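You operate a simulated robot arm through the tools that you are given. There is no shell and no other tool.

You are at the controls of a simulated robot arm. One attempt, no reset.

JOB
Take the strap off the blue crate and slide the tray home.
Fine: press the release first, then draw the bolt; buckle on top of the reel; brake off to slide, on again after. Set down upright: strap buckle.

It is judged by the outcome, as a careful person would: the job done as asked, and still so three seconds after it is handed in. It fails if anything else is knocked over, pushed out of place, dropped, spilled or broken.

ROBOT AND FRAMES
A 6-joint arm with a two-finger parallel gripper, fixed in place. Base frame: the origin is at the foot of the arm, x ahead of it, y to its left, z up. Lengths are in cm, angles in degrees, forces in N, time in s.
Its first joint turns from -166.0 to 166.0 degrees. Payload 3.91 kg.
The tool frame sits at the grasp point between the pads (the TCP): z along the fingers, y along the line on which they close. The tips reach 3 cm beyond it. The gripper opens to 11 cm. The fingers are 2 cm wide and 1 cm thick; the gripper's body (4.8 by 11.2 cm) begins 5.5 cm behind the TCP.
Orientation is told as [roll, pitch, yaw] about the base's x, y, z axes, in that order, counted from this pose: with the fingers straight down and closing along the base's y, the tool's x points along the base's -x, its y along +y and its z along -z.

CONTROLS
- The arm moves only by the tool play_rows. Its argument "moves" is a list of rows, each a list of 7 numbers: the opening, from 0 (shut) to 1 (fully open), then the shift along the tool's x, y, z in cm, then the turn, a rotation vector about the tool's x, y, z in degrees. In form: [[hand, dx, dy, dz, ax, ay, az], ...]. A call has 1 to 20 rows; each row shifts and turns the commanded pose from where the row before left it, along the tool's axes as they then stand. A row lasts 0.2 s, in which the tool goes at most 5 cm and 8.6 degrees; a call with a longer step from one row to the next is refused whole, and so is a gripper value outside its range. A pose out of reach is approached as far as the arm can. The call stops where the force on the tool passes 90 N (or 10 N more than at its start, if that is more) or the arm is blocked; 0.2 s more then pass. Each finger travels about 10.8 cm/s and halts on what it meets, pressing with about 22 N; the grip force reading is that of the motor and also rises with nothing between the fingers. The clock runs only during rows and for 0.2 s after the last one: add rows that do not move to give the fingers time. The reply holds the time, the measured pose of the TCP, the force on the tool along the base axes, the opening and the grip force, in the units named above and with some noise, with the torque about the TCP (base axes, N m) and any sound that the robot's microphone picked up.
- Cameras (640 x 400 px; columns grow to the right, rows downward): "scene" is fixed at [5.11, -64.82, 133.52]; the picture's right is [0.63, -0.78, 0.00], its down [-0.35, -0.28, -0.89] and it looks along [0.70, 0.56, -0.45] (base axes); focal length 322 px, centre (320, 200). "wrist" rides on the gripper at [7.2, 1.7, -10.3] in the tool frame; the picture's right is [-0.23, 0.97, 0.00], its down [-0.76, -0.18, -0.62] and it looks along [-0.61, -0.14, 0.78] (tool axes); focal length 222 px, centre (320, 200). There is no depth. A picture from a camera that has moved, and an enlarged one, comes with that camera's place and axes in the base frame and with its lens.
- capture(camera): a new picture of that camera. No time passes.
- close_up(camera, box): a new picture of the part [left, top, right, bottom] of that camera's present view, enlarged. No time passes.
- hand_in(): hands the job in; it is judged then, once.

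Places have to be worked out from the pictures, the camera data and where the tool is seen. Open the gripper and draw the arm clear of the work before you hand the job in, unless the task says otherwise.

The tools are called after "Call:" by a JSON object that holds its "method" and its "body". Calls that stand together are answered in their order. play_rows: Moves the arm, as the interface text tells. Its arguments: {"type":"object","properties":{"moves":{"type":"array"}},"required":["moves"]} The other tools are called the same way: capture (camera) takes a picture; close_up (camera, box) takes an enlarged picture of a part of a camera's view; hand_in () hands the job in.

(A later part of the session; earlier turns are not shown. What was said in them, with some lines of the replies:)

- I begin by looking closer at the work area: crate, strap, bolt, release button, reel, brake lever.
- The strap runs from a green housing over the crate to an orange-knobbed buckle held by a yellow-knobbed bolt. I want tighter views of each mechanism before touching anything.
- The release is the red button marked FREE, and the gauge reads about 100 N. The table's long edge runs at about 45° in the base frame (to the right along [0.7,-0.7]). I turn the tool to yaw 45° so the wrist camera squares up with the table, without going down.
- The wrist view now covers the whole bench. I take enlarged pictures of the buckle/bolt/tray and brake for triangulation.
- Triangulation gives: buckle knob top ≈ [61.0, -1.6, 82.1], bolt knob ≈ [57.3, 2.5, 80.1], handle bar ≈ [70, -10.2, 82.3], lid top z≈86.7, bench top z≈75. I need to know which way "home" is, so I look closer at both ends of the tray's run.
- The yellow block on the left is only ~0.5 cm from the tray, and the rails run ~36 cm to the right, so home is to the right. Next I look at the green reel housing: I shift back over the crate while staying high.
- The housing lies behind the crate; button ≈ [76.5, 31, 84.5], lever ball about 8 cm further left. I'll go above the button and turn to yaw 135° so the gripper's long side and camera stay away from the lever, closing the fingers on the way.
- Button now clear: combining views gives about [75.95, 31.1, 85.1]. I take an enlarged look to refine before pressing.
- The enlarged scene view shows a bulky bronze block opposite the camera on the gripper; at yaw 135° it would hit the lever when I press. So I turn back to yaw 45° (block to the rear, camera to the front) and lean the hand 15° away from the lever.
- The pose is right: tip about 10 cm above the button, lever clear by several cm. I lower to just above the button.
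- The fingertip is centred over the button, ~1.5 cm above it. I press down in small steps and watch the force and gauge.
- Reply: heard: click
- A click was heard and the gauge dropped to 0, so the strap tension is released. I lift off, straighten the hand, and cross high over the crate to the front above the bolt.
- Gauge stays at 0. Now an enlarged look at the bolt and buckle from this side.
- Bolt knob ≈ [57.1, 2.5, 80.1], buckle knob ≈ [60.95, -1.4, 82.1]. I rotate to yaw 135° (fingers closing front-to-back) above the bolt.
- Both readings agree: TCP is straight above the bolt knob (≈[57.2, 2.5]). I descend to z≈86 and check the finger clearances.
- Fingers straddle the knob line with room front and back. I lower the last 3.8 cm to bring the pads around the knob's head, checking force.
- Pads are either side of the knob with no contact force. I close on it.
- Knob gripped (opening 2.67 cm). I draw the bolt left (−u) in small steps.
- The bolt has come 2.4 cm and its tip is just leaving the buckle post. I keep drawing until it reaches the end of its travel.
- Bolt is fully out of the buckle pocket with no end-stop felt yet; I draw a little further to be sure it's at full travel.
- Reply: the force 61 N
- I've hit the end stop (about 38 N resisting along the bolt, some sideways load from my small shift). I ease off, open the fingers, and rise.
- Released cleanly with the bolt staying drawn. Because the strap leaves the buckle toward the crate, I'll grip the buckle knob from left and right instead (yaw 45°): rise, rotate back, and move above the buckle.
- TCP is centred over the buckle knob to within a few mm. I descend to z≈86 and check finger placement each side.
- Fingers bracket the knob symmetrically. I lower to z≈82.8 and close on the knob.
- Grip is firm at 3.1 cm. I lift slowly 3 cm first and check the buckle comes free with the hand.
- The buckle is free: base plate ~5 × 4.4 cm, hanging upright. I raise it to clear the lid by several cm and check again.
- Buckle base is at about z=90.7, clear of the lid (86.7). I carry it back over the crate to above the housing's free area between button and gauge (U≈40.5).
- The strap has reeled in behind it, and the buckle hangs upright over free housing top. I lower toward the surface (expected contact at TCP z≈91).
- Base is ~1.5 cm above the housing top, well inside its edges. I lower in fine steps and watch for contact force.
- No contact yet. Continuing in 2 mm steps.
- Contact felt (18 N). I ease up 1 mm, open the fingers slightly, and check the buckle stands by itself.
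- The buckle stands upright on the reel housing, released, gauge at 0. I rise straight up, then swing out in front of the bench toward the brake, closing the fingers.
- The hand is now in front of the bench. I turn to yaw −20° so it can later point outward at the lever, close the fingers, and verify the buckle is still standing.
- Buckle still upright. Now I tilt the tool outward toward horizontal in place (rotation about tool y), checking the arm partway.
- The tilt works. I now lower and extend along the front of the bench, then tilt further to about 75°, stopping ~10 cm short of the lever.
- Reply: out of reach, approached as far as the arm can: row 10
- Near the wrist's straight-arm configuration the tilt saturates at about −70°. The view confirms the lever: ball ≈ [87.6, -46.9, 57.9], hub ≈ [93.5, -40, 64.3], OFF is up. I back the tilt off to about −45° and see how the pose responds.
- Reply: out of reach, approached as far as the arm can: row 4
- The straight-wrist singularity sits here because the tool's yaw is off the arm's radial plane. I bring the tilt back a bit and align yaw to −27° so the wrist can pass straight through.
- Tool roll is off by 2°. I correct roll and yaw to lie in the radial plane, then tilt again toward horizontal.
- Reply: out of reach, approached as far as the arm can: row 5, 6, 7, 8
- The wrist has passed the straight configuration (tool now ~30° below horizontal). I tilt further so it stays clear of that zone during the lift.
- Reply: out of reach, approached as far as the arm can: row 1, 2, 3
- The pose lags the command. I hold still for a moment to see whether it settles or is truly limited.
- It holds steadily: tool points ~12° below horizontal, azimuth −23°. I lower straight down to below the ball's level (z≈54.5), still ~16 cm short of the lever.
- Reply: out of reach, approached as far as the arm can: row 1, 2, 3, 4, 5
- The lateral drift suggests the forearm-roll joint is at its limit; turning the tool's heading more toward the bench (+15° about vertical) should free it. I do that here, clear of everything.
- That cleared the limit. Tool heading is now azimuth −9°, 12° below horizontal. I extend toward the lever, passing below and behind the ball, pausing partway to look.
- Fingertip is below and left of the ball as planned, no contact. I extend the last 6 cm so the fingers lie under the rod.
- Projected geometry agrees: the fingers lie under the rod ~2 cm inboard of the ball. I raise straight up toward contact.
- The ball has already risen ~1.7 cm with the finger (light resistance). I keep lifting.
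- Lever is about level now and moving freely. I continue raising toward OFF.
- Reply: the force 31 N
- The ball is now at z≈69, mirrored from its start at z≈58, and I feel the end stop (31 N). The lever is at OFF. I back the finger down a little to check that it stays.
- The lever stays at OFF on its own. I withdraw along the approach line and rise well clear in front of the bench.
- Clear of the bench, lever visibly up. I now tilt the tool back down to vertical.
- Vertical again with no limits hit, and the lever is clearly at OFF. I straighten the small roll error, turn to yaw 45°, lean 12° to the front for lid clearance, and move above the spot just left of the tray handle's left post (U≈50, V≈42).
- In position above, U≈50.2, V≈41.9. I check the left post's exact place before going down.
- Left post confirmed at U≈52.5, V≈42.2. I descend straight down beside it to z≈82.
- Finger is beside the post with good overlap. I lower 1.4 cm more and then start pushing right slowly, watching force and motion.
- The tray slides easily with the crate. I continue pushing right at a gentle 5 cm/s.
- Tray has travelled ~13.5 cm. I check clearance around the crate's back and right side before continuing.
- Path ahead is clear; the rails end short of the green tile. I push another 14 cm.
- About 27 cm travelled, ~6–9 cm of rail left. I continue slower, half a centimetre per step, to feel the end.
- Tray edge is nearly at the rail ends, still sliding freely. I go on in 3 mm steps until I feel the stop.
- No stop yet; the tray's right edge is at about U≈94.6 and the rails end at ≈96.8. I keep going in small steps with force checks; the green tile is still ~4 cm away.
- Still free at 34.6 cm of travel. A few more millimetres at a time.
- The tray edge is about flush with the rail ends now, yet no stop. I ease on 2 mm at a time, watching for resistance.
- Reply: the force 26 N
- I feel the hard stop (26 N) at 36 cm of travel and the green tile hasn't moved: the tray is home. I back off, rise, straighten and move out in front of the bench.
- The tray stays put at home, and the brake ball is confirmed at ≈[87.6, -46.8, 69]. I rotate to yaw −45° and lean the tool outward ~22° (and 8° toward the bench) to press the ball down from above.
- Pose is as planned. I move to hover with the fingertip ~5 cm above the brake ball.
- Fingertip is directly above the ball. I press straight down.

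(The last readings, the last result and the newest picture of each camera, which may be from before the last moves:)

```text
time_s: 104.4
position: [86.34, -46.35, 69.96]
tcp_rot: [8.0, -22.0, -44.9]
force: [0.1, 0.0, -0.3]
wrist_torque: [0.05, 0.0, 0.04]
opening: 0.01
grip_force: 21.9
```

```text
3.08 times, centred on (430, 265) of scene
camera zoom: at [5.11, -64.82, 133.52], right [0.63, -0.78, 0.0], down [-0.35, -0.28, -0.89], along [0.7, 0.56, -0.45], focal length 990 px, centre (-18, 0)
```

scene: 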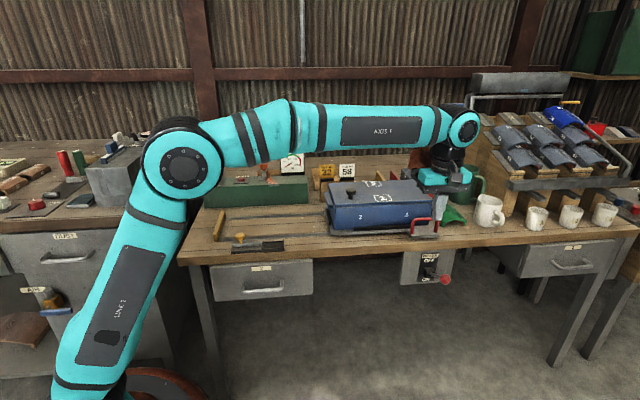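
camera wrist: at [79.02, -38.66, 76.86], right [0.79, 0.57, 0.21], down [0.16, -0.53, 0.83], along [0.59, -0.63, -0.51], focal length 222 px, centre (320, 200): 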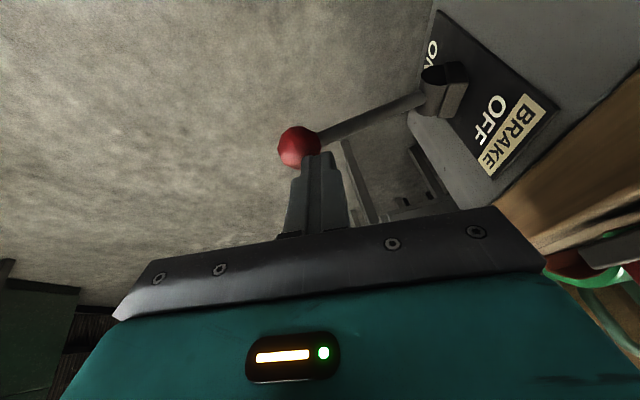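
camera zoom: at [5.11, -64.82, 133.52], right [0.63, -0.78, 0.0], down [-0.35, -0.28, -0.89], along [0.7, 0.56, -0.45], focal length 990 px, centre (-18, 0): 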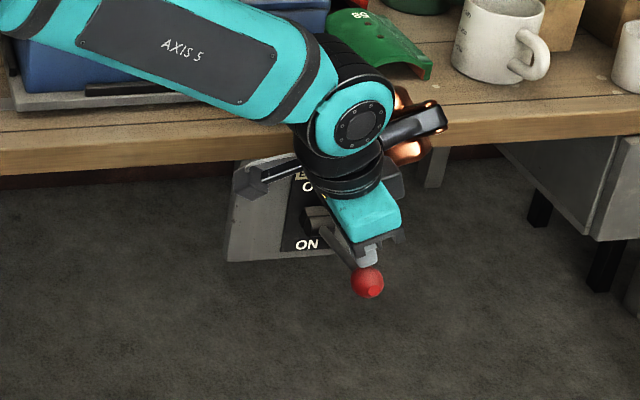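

The lever is coming down freely under the fingertip. I continue to the ON end.

Call:
{"method": "play_rows", "body": {"moves": [[0, 0.376, -0.13, 0.917, 0, 0, 0], [0, 0.376, -0.13, 0.917, 0, 0, 0], [0, 0.376, -0.13, 0.917, 0, 0, 0], [0, 0.376, -0.13, 0.917, 0, 0, 0], [0, 0.376, -0.13, 0.917, 0, 0, 0], [0, 0.19, -0.065, 0.46, 0, 0, 0], [0, 0, 0, 0, 0, 0, 0]]}}

Call:
{"method": "capture", "body": {"camera": "wrist"}}

Call:
{"method": "close_up", "body": {"camera": "scene", "box": [350, 210, 510, 340]}}

```text
time_s: 106.0
position: [86.29, -46.46, 64.35]
tcp_rot: [8.0, -21.9, -45.1]
force: [0.7, 0.5, -0.5]
wrist_torque: [0.02, -0.01, 0.01]
opening: 0.01
grip_force: 21.8
```

```text
taken
camera wrist: at [78.98, -38.69, 71.3], right [0.79, 0.57, 0.21], down [0.16, -0.53, 0.83], along [0.59, -0.63, -0.51], focal length 222 px, centre (320, 200)
```

wrist: 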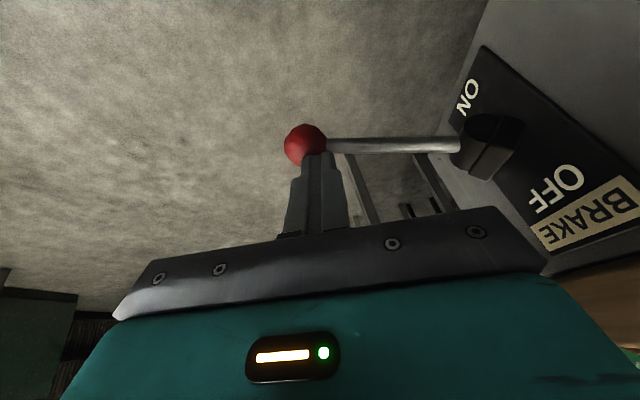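

```text
3.08 times, centred on (430, 275) of scene
camera zoom: at [5.11, -64.82, 133.52], right [0.63, -0.78, 0.0], down [-0.35, -0.28, -0.89], along [0.7, 0.56, -0.45], focal length 990 px, centre (-18, -31)
```

zoom: 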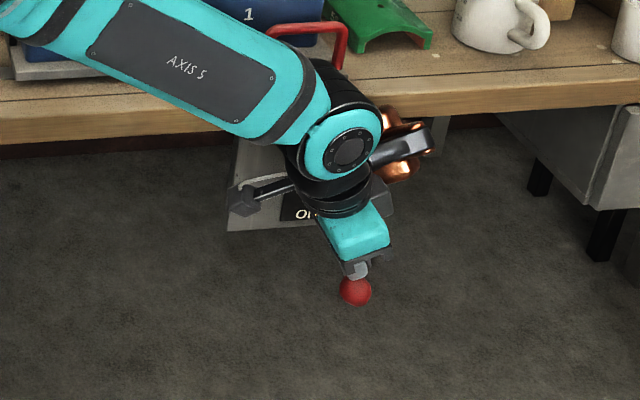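

Continuing down to the ON stop in smaller steps.

Call:
{"method": "play_rows", "body": {"moves": [[0, 0.19, -0.065, 0.46, 0, 0, 0], [0, 0.19, -0.065, 0.46, 0, 0, 0], [0, 0.19, -0.065, 0.46, 0, 0, 0], [0, 0.19, -0.065, 0.46, 0, 0, 0], [0, 0, 0, 0, 0, 0, 0]]}}

Call:
{"method": "close_up", "body": {"camera": "scene", "box": [350, 210, 510, 340]}}

```text
time_s: 107.2
position: [86.37, -46.3, 62.48]
tcp_rot: [8.1, -22.0, -45.1]
force: [-0.1, -0.2, 0.1]
wrist_torque: [-0.02, 0.0, 0.01]
opening: 0.0
grip_force: 22.3
```

```text
3.08 times, centred on (430, 275) of scene
camera zoom: at [5.11, -64.82, 133.52], right [0.63, -0.78, 0.0], down [-0.35, -0.28, -0.89], along [0.7, 0.56, -0.45], focal length 990 px, centre (-18, -31)
```

zoom: 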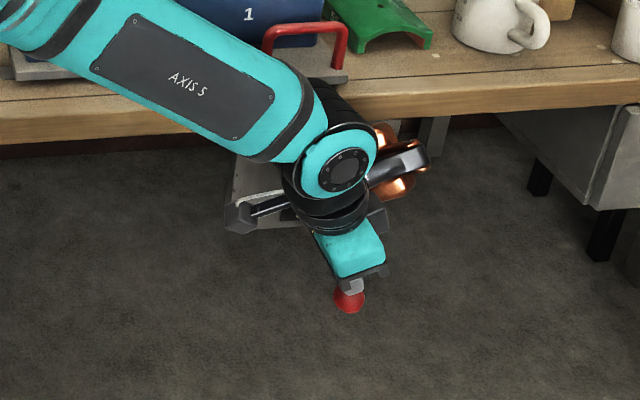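

The ball is back at its original ON pixel position. I press a little further to be sure it's seated on the stop.

Call:
{"method": "play_rows", "body": {"moves": [[0, 0.094, -0.033, 0.23, 0, 0, 0], [0, 0.094, -0.033, 0.23, 0, 0, 0], [0, 0.094, -0.033, 0.23, 0, 0, 0], [0, 0, 0, 0, 0, 0, 0]]}}

```text
time_s: 108.2
position: [86.29, -46.35, 62.2]
tcp_rot: [8.2, -22.5, -45.0]
force: [-4.0, 6.3, 62.7]
wrist_torque: [0.28, -0.42, -0.42]
opening: 0.0
grip_force: 21.8
```

Firm stop at ON (63 N). I lift off straight up and check the lever stays down.

Call:
{"method": "play_rows", "body": {"moves": [[0, -0.376, 0.13, -0.917, 0, 0, 0], [0, -1.13, 0.39, -2.75, 0, 0, 0], [0, -1.13, 0.39, -2.75, 0, 0, 0], [0, -1.13, 0.39, -2.75, 0, 0, 0], [0, -1.13, 0.39, -2.75, 0, 0, 0], [0, -1.13, 0.39, -2.75, 0, 0, 0], [0, -1.13, 0.39, -2.75, 0, 0, 0], [0, -1.13, 0.39, -2.75, 0, 0, 0], [0, 0, 0, 0, 0, 0, 0]]}}

Call:
{"method": "capture", "body": {"camera": "scene"}}

Call:
{"method": "close_up", "body": {"camera": "scene", "box": [380, 235, 476, 325]}}

Call:
{"method": "close_up", "body": {"camera": "scene", "box": [190, 140, 350, 260]}}

```text
time_s: 110.2
position: [86.21, -46.53, 83.81]
tcp_rot: [8.0, -22.0, -45.0]
force: [0.4, 0.4, 0.4]
wrist_torque: [-0.04, -0.02, 0.01]
opening: 0.0
grip_force: 22.3
```

```text
taken
```

scene: 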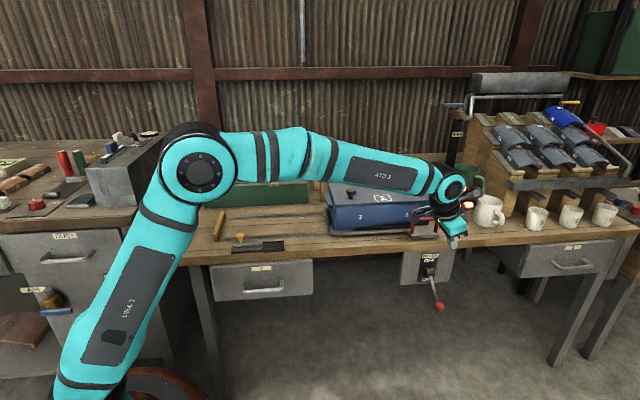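

```text
4.44 times, centred on (428, 280) of scene
camera zoom: at [5.11, -64.82, 133.52], right [0.63, -0.78, 0.0], down [-0.35, -0.28, -0.89], along [0.7, 0.56, -0.45], focal length 1431 px, centre (-160, -156)
```

zoom: 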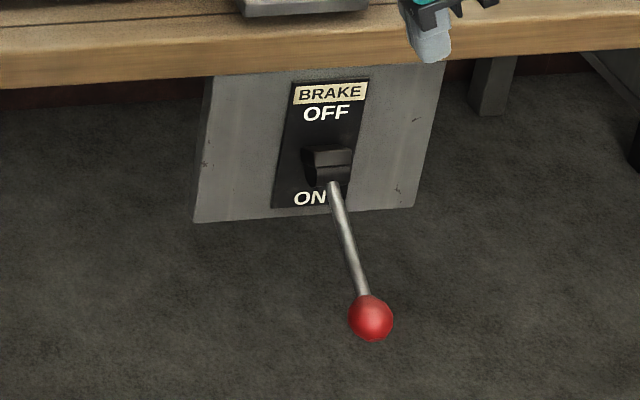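

```text
3.33 times, centred on (270, 200) of scene
camera zoom: at [5.11, -64.82, 133.52], right [0.63, -0.78, 0.0], down [-0.35, -0.28, -0.89], along [0.7, 0.56, -0.45], focal length 1073 px, centre (487, 200)
```

zoom: 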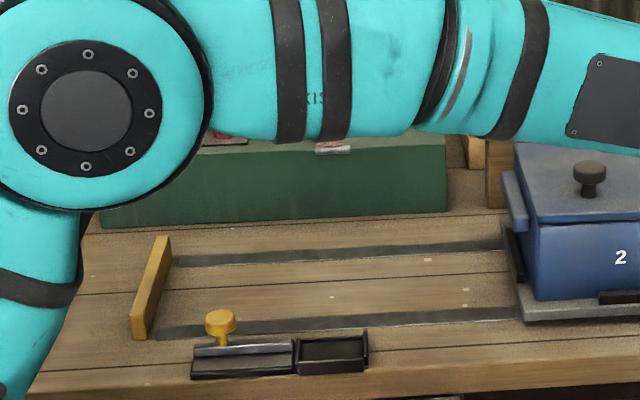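

Brake is at ON as originally. I rise clear, straighten the tool, and open the gripper.

Call:
{"method": "play_rows", "body": {"moves": [[0, -1.5, 0.52, -3.67, 0, 0, 0], [0, -1.5, 0.52, -3.67, 0, 0, 0], [0, -1.5, 0.52, -3.67, 0, 0, 0], [0, -1.5, 0.52, -3.67, 0, 0, 0], [0, -1.5, 0.52, -3.67, 0, 0, 0], [0, -1.5, 0.52, -3.67, 0, 0, 0], [0, -1.5, 0.52, -3.67, 0, 0, 0], [0.3, 0, 0, 0, 8, 0, 0], [0.6, 0, 0, 0, 0, 7.33, 0], [1, 0, 0, 0, 0, 7.33, 0], [1, 0, 0, 0, 0, 7.33, 0], [1, 4.0, -1.0, 0, 0, 0, 0], [1, 4.0, -1.0, 0, 0, 0, 0], [1, 4.0, -1.0, 0, 0, 0, 0], [1, 4.0, -1.0, 0, 0, 0, 0], [1, 4.0, -1.0, 0, 0, 0, 0], [1, 4.0, -1.0, 0, 0, 0, 0], [1, 0, 0, 0, 0, 0, 0]]}}

Call:
{"method": "capture", "body": {"camera": "scene"}}

Call:
{"method": "capture", "body": {"camera": "wrist"}}

```text
time_s: 114.0
position: [64.36, -33.16, 110.94]
tcp_rot: [0.0, -0.1, -45.1]
force: [0.3, 0.5, 0.8]
wrist_torque: [-0.04, -0.03, 0.02]
opening: 11.0
grip_force: 0.1
out of reach, approached as far as the arm can: row 11
```

```text
taken
```

scene: 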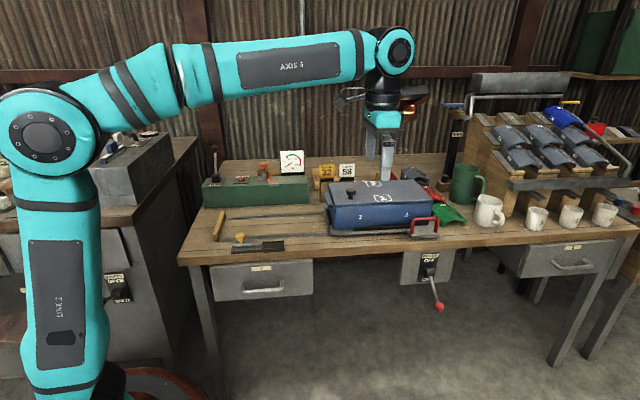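

```text
taken
camera wrist: at [60.4, -26.77, 121.03], right [0.85, 0.53, 0.0], down [0.41, -0.66, 0.62], along [0.33, -0.53, -0.78], focal length 222 px, centre (320, 200)
```

wrist: 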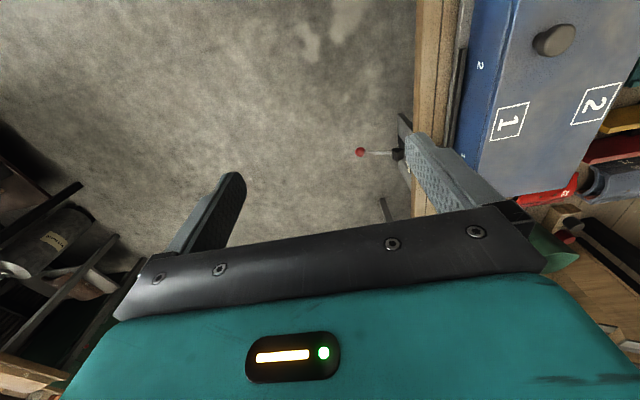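

Arm is clear with the gripper open. I verify the final state: buckle, bolt, tray at home, brake, surrounding items.

Call:
{"method": "close_up", "body": {"camera": "scene", "box": [190, 140, 350, 260]}}

Call:
{"method": "close_up", "body": {"camera": "scene", "box": [310, 150, 470, 250]}}

Call:
{"method": "close_up", "body": {"camera": "scene", "box": [230, 145, 310, 195]}}

```text
3.33 times, centred on (270, 200) of scene
camera zoom: at [5.11, -64.82, 133.52], right [0.63, -0.78, 0.0], down [-0.35, -0.28, -0.89], along [0.7, 0.56, -0.45], focal length 1073 px, centre (487, 200)
```

zoom: 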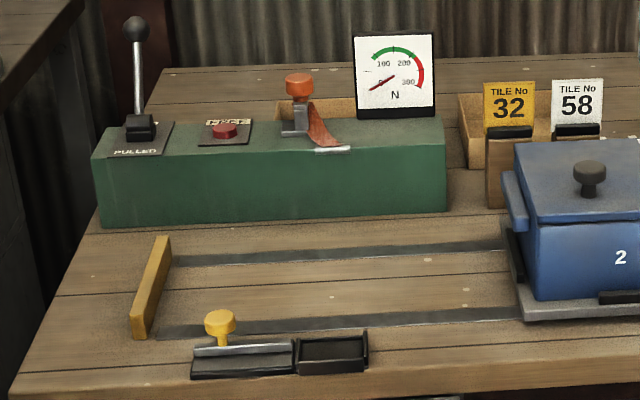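

```text
4.00 times, centred on (390, 200) of scene
camera zoom: at [5.11, -64.82, 133.52], right [0.63, -0.78, 0.0], down [-0.35, -0.28, -0.89], along [0.7, 0.56, -0.45], focal length 1288 px, centre (40, 200)
```

zoom: 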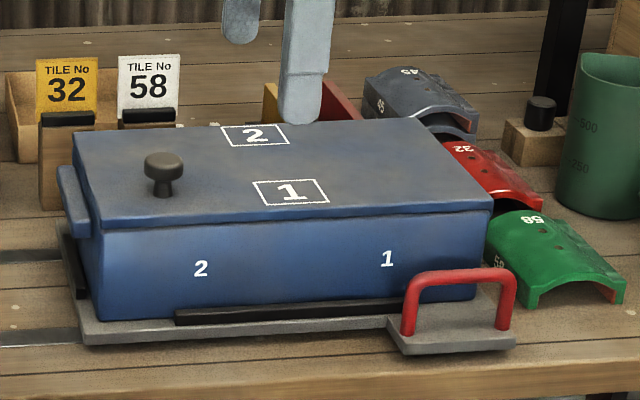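

```text
8.00 times, centred on (270, 170) of scene
camera zoom: at [5.11, -64.82, 133.52], right [0.63, -0.78, 0.0], down [-0.35, -0.28, -0.89], along [0.7, 0.56, -0.45], focal length 2575 px, centre (720, 440)
```

zoom: 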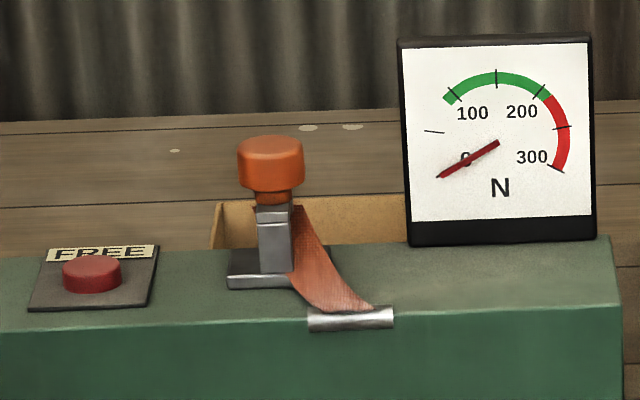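

Everything checks out:
- The buckle stands upright on the reel housing and the gauge reads 0.
- The bolt is drawn.
- The tray and crate are at the home stop.
- The brake is ON.
- The neighbouring tiles are in their original places.
- The gripper is open and clear of the work.

I hand in the job.

Call:
{"method": "hand_in", "body": {}}

```text
The job is handed in.
```

The strap is off the blue crate and the tray is home with the brake back on. I've handed the job in; no verdict has come back.

- **Strap:** I pressed the red FREE button first. It clicked and the gauge dropped to 0. Then I drew the bolt to its end stop.
- **Buckle:** It is standing upright on top of the green reel housing, and the strap reeled in behind it.
- **Tray:** With the brake off, I pushed the tray right by its handle for about 36 cm, until it hit a hard stop at the end of the rails. I took that end as home because there was no label. At the start the tray was already almost against the yellow block on the left.
- **Brake:** The lever is back at ON and firmly seated.

In the last pictures, the nearby tiles and the crate on the tray were where they should be. The gripper is open and the arm is clear of the work.
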